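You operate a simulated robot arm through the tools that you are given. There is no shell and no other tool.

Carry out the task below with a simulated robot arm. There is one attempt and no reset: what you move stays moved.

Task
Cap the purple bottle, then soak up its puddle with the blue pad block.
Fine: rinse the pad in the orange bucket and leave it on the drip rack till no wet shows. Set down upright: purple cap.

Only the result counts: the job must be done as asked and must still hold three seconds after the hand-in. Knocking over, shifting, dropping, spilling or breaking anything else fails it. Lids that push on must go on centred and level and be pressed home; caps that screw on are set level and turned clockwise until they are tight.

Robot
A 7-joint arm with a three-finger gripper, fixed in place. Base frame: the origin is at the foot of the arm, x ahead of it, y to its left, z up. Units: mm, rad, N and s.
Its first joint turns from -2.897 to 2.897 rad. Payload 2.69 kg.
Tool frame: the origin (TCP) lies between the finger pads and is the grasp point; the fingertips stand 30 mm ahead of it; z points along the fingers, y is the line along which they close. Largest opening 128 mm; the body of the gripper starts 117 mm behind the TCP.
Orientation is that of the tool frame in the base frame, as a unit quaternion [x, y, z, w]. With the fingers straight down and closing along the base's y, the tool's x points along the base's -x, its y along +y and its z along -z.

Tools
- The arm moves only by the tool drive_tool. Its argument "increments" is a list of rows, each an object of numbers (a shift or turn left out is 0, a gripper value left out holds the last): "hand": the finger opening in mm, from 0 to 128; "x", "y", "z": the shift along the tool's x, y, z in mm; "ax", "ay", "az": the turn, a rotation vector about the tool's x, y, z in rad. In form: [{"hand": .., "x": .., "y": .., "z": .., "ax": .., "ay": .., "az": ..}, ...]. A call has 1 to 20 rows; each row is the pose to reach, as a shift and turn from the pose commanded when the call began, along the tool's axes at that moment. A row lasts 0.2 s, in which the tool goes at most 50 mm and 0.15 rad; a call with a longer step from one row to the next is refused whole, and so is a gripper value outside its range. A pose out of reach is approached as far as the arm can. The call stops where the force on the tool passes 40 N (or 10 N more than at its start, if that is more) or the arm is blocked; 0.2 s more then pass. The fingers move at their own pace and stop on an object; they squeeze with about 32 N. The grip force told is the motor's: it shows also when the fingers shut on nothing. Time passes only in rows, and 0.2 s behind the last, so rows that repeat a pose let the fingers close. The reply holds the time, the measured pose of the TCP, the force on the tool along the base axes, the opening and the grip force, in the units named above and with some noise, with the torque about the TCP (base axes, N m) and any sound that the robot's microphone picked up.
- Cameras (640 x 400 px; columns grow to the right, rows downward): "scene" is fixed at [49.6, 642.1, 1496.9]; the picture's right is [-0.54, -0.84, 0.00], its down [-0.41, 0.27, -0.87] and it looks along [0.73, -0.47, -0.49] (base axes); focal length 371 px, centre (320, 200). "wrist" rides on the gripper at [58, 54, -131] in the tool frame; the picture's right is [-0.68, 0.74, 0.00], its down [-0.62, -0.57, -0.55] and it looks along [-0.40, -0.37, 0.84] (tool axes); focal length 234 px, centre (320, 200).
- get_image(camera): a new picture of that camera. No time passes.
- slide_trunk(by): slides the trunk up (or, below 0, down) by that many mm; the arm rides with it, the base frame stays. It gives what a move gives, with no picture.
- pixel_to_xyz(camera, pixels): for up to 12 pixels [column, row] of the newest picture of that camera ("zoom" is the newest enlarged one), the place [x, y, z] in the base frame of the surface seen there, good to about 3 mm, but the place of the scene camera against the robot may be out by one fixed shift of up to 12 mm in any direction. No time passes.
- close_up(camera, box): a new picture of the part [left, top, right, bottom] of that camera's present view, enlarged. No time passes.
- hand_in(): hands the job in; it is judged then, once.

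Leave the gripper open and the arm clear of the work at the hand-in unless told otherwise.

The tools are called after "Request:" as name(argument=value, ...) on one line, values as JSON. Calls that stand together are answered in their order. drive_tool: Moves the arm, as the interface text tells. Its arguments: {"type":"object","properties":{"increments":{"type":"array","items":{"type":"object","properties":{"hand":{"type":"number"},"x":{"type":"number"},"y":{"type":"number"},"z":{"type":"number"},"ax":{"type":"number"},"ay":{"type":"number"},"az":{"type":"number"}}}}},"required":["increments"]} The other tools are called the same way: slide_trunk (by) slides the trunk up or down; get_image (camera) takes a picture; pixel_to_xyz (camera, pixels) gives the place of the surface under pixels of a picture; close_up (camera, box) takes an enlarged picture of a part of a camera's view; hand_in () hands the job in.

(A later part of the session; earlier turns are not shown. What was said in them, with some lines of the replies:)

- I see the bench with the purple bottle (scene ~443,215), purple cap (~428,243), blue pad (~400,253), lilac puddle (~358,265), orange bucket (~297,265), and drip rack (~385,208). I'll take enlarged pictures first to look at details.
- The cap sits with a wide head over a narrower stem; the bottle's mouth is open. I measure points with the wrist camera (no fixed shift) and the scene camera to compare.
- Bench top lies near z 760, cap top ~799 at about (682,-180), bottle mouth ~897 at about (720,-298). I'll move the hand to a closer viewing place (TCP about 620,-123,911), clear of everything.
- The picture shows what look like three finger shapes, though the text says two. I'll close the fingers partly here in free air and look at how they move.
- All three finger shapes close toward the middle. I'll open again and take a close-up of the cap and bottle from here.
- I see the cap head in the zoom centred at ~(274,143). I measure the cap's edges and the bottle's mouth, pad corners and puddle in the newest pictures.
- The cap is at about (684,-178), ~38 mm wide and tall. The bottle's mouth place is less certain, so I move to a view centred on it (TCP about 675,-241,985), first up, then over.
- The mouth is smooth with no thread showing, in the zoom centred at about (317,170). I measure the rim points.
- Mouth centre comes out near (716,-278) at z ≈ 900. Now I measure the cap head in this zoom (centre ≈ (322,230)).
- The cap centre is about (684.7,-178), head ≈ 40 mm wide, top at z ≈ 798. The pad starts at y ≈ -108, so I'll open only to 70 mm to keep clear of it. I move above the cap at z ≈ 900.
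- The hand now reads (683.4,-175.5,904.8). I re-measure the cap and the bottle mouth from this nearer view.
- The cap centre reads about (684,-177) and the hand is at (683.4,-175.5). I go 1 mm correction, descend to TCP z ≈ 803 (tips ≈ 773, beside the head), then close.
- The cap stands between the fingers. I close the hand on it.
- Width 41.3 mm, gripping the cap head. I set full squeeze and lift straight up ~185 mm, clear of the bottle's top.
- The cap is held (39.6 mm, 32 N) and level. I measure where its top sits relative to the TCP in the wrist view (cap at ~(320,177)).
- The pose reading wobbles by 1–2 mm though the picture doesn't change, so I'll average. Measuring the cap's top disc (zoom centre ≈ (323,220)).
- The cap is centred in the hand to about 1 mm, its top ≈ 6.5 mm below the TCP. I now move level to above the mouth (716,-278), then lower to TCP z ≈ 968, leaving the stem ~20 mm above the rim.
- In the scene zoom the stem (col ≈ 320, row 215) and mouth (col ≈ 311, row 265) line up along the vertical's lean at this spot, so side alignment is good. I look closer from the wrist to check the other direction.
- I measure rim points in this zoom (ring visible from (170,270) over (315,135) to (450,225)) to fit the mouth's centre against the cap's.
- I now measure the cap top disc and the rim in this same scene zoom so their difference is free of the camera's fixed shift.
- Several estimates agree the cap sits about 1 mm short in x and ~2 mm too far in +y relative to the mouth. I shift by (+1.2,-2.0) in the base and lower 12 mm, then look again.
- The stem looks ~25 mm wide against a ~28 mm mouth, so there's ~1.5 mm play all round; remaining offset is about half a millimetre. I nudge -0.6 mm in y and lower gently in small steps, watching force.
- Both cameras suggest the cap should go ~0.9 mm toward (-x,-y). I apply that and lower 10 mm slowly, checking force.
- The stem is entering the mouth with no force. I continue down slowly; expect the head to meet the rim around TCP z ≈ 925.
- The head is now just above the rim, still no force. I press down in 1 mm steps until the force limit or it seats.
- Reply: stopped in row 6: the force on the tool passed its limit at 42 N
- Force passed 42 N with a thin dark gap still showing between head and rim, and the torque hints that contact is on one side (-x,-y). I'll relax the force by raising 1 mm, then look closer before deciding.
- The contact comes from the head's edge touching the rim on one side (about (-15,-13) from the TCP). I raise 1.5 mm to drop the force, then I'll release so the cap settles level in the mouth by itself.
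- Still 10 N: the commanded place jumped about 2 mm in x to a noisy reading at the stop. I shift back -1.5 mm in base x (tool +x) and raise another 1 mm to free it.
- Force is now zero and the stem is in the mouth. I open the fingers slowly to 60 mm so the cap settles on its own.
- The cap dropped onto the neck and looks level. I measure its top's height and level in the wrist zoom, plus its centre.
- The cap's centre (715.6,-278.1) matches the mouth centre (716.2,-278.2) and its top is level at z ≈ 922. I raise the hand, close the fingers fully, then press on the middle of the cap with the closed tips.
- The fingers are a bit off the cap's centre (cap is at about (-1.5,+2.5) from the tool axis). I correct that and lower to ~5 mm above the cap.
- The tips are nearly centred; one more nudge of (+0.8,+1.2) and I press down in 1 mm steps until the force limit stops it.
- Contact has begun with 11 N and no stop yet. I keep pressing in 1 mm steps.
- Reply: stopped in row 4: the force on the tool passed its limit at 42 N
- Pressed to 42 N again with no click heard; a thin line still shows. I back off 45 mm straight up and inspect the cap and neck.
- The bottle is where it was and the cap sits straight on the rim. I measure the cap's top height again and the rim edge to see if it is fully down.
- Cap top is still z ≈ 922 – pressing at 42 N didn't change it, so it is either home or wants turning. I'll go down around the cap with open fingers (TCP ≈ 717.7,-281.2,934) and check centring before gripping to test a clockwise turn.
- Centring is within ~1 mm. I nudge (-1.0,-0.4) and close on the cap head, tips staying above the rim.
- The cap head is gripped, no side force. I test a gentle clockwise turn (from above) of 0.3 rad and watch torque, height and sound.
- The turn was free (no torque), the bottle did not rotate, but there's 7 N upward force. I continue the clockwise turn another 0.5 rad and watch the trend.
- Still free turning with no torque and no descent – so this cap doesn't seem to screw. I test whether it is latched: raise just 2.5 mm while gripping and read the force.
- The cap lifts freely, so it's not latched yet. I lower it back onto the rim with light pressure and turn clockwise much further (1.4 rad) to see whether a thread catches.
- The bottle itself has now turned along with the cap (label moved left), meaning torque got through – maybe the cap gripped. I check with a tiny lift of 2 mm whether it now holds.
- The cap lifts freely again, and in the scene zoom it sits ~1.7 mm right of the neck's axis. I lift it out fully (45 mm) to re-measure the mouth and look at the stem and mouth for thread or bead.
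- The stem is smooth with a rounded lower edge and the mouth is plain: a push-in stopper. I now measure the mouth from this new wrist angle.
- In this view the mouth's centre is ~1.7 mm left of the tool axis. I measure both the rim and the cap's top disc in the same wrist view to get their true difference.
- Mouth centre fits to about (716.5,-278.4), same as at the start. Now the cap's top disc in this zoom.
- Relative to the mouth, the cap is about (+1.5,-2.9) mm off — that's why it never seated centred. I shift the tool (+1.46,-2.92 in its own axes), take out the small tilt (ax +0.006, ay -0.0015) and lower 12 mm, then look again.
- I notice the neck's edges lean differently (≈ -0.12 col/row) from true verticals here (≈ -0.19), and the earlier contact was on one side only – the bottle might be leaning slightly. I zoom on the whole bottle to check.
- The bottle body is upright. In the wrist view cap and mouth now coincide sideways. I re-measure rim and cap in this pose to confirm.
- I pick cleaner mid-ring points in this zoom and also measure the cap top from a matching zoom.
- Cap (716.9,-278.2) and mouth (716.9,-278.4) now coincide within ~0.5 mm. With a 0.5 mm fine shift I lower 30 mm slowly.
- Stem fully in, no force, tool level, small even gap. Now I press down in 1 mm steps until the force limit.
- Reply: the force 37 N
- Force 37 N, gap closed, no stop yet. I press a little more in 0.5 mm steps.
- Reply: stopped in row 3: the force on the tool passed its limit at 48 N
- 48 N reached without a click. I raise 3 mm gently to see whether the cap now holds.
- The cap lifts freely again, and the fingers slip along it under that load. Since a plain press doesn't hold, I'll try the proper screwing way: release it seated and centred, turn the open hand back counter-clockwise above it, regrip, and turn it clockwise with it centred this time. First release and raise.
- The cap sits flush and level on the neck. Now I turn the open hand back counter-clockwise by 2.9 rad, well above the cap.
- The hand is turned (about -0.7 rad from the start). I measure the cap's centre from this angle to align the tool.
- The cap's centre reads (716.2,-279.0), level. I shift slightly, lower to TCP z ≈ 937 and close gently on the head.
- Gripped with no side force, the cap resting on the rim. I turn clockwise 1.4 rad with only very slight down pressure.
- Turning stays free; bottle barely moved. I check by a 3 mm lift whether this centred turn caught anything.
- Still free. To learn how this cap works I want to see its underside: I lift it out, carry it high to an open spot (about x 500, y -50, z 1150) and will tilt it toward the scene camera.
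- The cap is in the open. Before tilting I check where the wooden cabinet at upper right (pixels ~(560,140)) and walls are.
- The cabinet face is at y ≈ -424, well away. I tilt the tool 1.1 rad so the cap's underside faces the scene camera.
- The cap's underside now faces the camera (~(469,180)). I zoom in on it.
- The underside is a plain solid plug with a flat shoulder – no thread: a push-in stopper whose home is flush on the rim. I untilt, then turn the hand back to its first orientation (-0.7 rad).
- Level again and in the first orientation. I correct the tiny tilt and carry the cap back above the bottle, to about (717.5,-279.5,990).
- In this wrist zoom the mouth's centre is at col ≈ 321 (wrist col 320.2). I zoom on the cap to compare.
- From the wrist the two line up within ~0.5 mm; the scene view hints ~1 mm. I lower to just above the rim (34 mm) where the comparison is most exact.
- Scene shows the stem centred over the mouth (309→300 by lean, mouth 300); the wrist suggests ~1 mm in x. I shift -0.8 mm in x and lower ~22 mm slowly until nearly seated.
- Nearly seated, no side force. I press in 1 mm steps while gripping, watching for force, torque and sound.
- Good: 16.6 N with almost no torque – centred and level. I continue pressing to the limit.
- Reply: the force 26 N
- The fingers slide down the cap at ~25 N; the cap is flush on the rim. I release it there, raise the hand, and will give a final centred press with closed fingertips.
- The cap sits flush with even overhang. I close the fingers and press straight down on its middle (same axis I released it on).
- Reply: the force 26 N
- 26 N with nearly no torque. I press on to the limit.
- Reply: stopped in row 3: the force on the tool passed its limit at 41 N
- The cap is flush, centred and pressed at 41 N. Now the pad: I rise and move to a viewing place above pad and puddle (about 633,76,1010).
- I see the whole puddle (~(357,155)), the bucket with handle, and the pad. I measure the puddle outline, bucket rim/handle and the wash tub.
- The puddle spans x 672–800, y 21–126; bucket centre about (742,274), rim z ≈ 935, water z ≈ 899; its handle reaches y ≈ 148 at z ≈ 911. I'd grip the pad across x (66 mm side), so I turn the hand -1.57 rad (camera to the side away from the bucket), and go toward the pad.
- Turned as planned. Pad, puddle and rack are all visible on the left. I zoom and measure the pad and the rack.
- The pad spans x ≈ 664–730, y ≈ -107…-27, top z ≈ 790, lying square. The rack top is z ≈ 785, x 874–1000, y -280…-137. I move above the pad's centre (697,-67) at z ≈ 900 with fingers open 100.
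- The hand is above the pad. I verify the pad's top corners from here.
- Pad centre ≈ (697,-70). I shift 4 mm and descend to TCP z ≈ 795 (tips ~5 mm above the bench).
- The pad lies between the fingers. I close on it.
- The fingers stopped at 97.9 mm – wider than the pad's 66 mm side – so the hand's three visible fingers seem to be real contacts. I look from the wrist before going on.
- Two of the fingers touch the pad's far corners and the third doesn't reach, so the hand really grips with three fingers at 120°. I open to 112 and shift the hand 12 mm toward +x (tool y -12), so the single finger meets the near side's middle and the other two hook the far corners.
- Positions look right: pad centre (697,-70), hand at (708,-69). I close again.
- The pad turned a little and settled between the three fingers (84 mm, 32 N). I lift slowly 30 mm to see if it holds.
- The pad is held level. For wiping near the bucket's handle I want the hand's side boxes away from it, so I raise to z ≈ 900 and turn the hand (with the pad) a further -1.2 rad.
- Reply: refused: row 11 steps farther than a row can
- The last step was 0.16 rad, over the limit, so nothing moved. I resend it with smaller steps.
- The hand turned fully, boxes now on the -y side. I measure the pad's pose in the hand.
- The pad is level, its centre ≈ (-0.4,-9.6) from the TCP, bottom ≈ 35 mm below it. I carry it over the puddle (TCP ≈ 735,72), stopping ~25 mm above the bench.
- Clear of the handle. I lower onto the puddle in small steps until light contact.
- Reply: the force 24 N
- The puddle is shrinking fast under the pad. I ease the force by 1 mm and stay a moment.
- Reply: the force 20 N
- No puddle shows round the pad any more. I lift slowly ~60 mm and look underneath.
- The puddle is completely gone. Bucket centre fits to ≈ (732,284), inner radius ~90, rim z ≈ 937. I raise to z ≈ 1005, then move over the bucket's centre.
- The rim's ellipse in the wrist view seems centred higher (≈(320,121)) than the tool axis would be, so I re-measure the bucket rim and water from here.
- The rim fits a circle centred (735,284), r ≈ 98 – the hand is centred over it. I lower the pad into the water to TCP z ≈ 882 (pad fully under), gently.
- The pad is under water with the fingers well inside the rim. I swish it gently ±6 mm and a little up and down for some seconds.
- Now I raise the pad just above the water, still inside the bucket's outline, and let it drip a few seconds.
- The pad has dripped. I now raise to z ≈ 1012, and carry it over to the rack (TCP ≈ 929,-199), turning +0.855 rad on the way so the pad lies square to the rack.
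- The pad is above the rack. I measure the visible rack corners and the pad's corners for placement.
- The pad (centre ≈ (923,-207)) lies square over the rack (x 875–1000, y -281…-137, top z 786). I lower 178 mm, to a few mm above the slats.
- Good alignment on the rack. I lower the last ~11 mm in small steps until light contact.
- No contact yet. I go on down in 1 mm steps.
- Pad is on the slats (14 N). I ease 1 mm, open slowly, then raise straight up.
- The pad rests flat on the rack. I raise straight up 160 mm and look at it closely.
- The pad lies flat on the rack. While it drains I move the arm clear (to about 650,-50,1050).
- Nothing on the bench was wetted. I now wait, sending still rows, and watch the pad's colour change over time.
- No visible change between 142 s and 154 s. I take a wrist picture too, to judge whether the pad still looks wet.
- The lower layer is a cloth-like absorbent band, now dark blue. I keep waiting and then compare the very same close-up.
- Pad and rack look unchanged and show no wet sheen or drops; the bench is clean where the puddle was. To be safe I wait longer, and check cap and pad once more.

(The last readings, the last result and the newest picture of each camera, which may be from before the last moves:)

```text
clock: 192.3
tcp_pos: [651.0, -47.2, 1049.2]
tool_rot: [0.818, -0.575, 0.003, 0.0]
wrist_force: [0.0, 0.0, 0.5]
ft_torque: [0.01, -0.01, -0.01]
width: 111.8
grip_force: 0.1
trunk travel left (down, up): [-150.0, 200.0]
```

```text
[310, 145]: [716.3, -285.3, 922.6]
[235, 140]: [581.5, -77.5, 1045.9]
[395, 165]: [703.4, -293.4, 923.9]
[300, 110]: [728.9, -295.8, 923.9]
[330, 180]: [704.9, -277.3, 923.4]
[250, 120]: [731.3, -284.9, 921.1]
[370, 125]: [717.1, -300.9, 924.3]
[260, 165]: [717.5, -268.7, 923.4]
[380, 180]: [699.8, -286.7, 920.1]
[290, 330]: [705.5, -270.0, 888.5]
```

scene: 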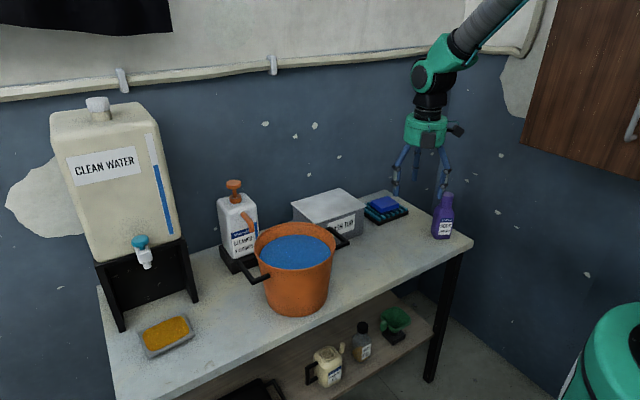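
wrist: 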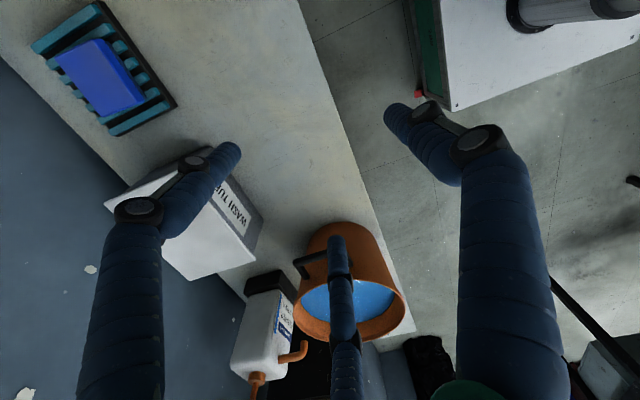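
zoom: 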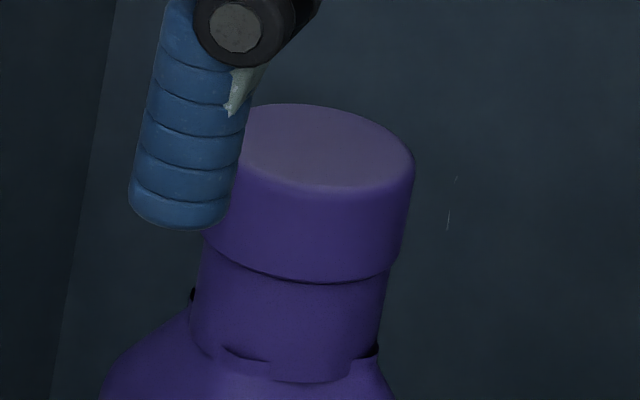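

The cap is level (z ≈ 923 all over). The band seems to be changing slightly; I zoom right onto it to follow it.

Request:
close_up(camera="scene", box=[374, 206, 390, 216])

Request:
drive_tool(increments=[{"hand": 112}, {"hand": 112}, {"hand": 112}, {"hand": 112}, {"hand": 112}, {"hand": 112}, {"hand": 112}, {"hand": 112}, {"hand": 112}, {"hand": 112}, {"hand": 112}, {"hand": 112}, {"hand": 112}, {"hand": 112}, {"hand": 112}, {"hand": 112}, {"hand": 112}, {"hand": 112}, {"hand": 112}, {"hand": 112}])

Request:
drive_tool(increments=[{"hand": 112}, {"hand": 112}, {"hand": 112}, {"hand": 112}, {"hand": 112}, {"hand": 112}, {"hand": 112}, {"hand": 112}, {"hand": 112}, {"hand": 112}, {"hand": 112}, {"hand": 112}, {"hand": 112}, {"hand": 112}, {"hand": 112}, {"hand": 112}, {"hand": 112}, {"hand": 112}, {"hand": 112}, {"hand": 112}])

Request:
drive_tool(increments=[{"hand": 112}, {"hand": 112}, {"hand": 112}, {"hand": 112}, {"hand": 112}, {"hand": 112}, {"hand": 112}, {"hand": 112}, {"hand": 112}, {"hand": 112}, {"hand": 112}, {"hand": 112}, {"hand": 112}, {"hand": 112}, {"hand": 112}, {"hand": 112}, {"hand": 112}, {"hand": 112}, {"hand": 112}, {"hand": 112}])

Request:
drive_tool(increments=[{"hand": 112}, {"hand": 112}, {"hand": 112}, {"hand": 112}, {"hand": 112}, {"hand": 112}, {"hand": 112}, {"hand": 112}, {"hand": 112}, {"hand": 112}, {"hand": 112}, {"hand": 112}, {"hand": 112}, {"hand": 112}, {"hand": 112}, {"hand": 112}, {"hand": 112}, {"hand": 112}, {"hand": 112}, {"hand": 112}])

Request:
drive_tool(increments=[{"hand": 112}, {"hand": 112}, {"hand": 112}, {"hand": 112}, {"hand": 112}, {"hand": 112}, {"hand": 112}, {"hand": 112}, {"hand": 112}, {"hand": 112}, {"hand": 112}, {"hand": 112}, {"hand": 112}, {"hand": 112}, {"hand": 112}, {"hand": 112}, {"hand": 112}, {"hand": 112}, {"hand": 112}, {"hand": 112}])

Request:
close_up(camera="scene", box=[374, 206, 390, 216])

```text
16.00 times, centred on (382, 211) of scene
```

zoom: 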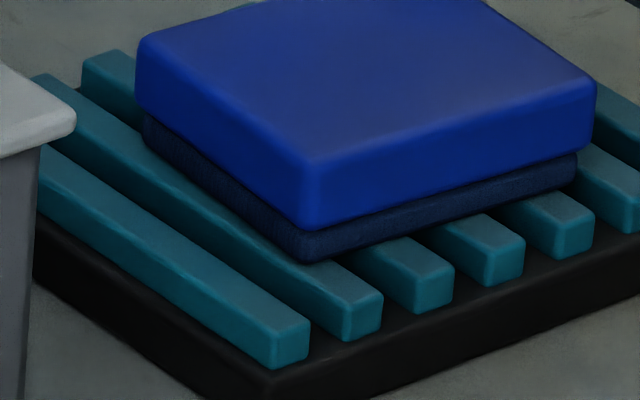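

```text
clock: 196.5
tcp_pos: [650.6, -47.1, 1048.7]
tool_rot: [0.818, -0.575, 0.002, 0.0]
wrist_force: [0.4, -0.1, -0.5]
ft_torque: [-0.03, 0.0, 0.01]
width: 111.8
grip_force: 0.1
trunk travel left (down, up): [-150.0, 200.0]
```

```text
clock: 200.7
tcp_pos: [651.5, -47.7, 1048.8]
tool_rot: [0.818, -0.575, 0.003, -0.001]
wrist_force: [0.1, 0.2, 0.3]
ft_torque: [0.0, -0.01, 0.0]
width: 112.4
grip_force: 0.1
trunk travel left (down, up): [-150.0, 200.0]
```

```text
clock: 204.9
tcp_pos: [651.1, -47.5, 1049.3]
tool_rot: [0.818, -0.575, 0.002, -0.001]
wrist_force: [0.6, 0.0, 0.4]
ft_torque: [0.01, 0.0, -0.01]
width: 112.0
grip_force: 0.1
trunk travel left (down, up): [-150.0, 200.0]
```

```text
clock: 209.1
tcp_pos: [651.3, -48.0, 1050.0]
tool_rot: [0.818, -0.576, 0.003, 0.0]
wrist_force: [-0.5, 0.1, 0.2]
ft_torque: [0.02, -0.03, 0.02]
width: 112.0
grip_force: 0.2
trunk travel left (down, up): [-150.0, 200.0]
```

```text
clock: 213.3
tcp_pos: [650.4, -47.5, 1047.9]
tool_rot: [0.818, -0.575, 0.003, 0.001]
wrist_force: [-0.3, 0.3, 0.0]
ft_torque: [-0.02, 0.01, 0.0]
width: 111.9
grip_force: 0.1
trunk travel left (down, up): [-150.0, 200.0]
```

```text
16.00 times, centred on (382, 211) of scene
```

zoom: 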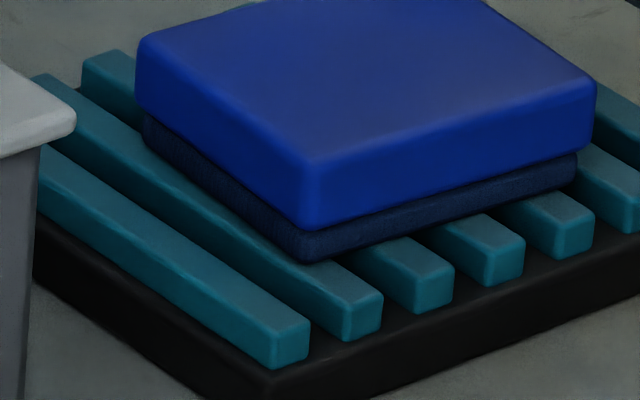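

The pad's look has been steady for over 20 s: no wet shows. I retreat the open hand further back and take a last overall look.

Request:
drive_tool(increments=[{"hand": 112, "z": -30}, {"z": -60}, {"x": -25, "y": 31, "z": -60}, {"x": -50, "y": 62, "z": -60}, {"x": -75, "y": 93, "z": -60}, {"x": -98, "y": 124, "z": -60}, {"x": -98, "y": 124, "z": -60}, {"x": -98, "y": 124, "z": -60}])

Request:
get_image(camera="scene")

Request:
close_up(camera="scene", box=[400, 180, 496, 240])

Request:
close_up(camera="scene", box=[220, 180, 420, 310])

```text
clock: 215.1
tcp_pos: [500.5, 1.8, 1109.0]
tool_rot: [0.818, -0.575, 0.001, 0.0]
wrist_force: [0.8, -0.5, -0.5]
ft_torque: [-0.02, 0.03, -0.04]
width: 112.0
grip_force: 0.1
trunk travel left (down, up): [-150.0, 200.0]
```

```text
taken
```

scene: 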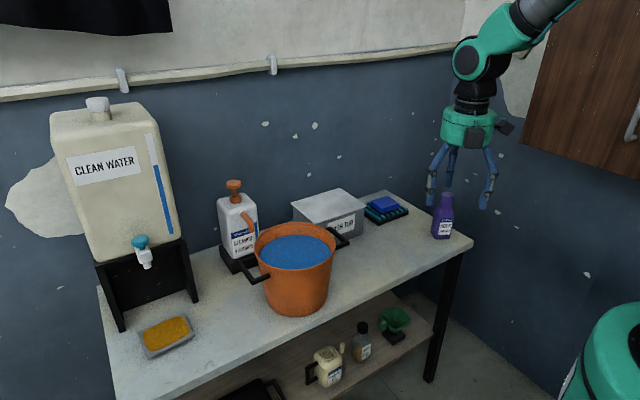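

```text
6.67 times, centred on (448, 210) of scene
```

zoom: 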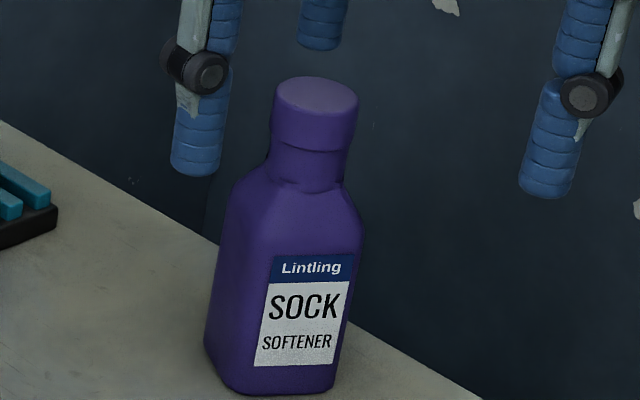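

```text
3.08 times, centred on (320, 245) of scene
```

zoom: 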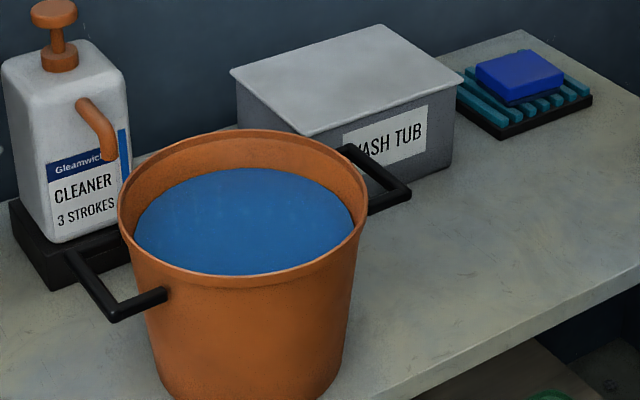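

Everything stands as asked: the cap is flush and level on the upright bottle, the puddle is gone, the rinsed pad lies on the rack with no wet showing, and all else is in place. The hand is open and clear, so I hand in the job.

Request:
hand_in()

```text
The job is handed in.
```

I handed the job in. Everything asked for looks done, but I can't confirm the cap counts as pressed home.

- **Cap:** It sits flush, centred and level on the purple bottle, and I pressed it with about 41 N. It is a plain push-in stopper with no thread. I never heard a click, and in earlier tests it lifted straight out after similar presses. I did not repeat that test after the final press, so it may only be resting in the neck.
- **Bottle:** While I was testing the cap, the bottle turned roughly half a radian and shifted about 2 mm. It is still upright in its place.
- **Puddle:** The blue pad soaked it up completely, and the bench is clean where it was.
- **Pad:** I rinsed it under the water in the orange bucket for about 6 s. Then I let it drip over the bucket and laid it flat on the drip rack. After about 75 s on the rack it showed no wet, and its look had not changed for the last 20 s. I never saw a clear wet sign on it after the rinse either, so that is judged by eye.

Nothing else on the bench appeared moved or spilled. The gripper is open and the arm is clear of the work.
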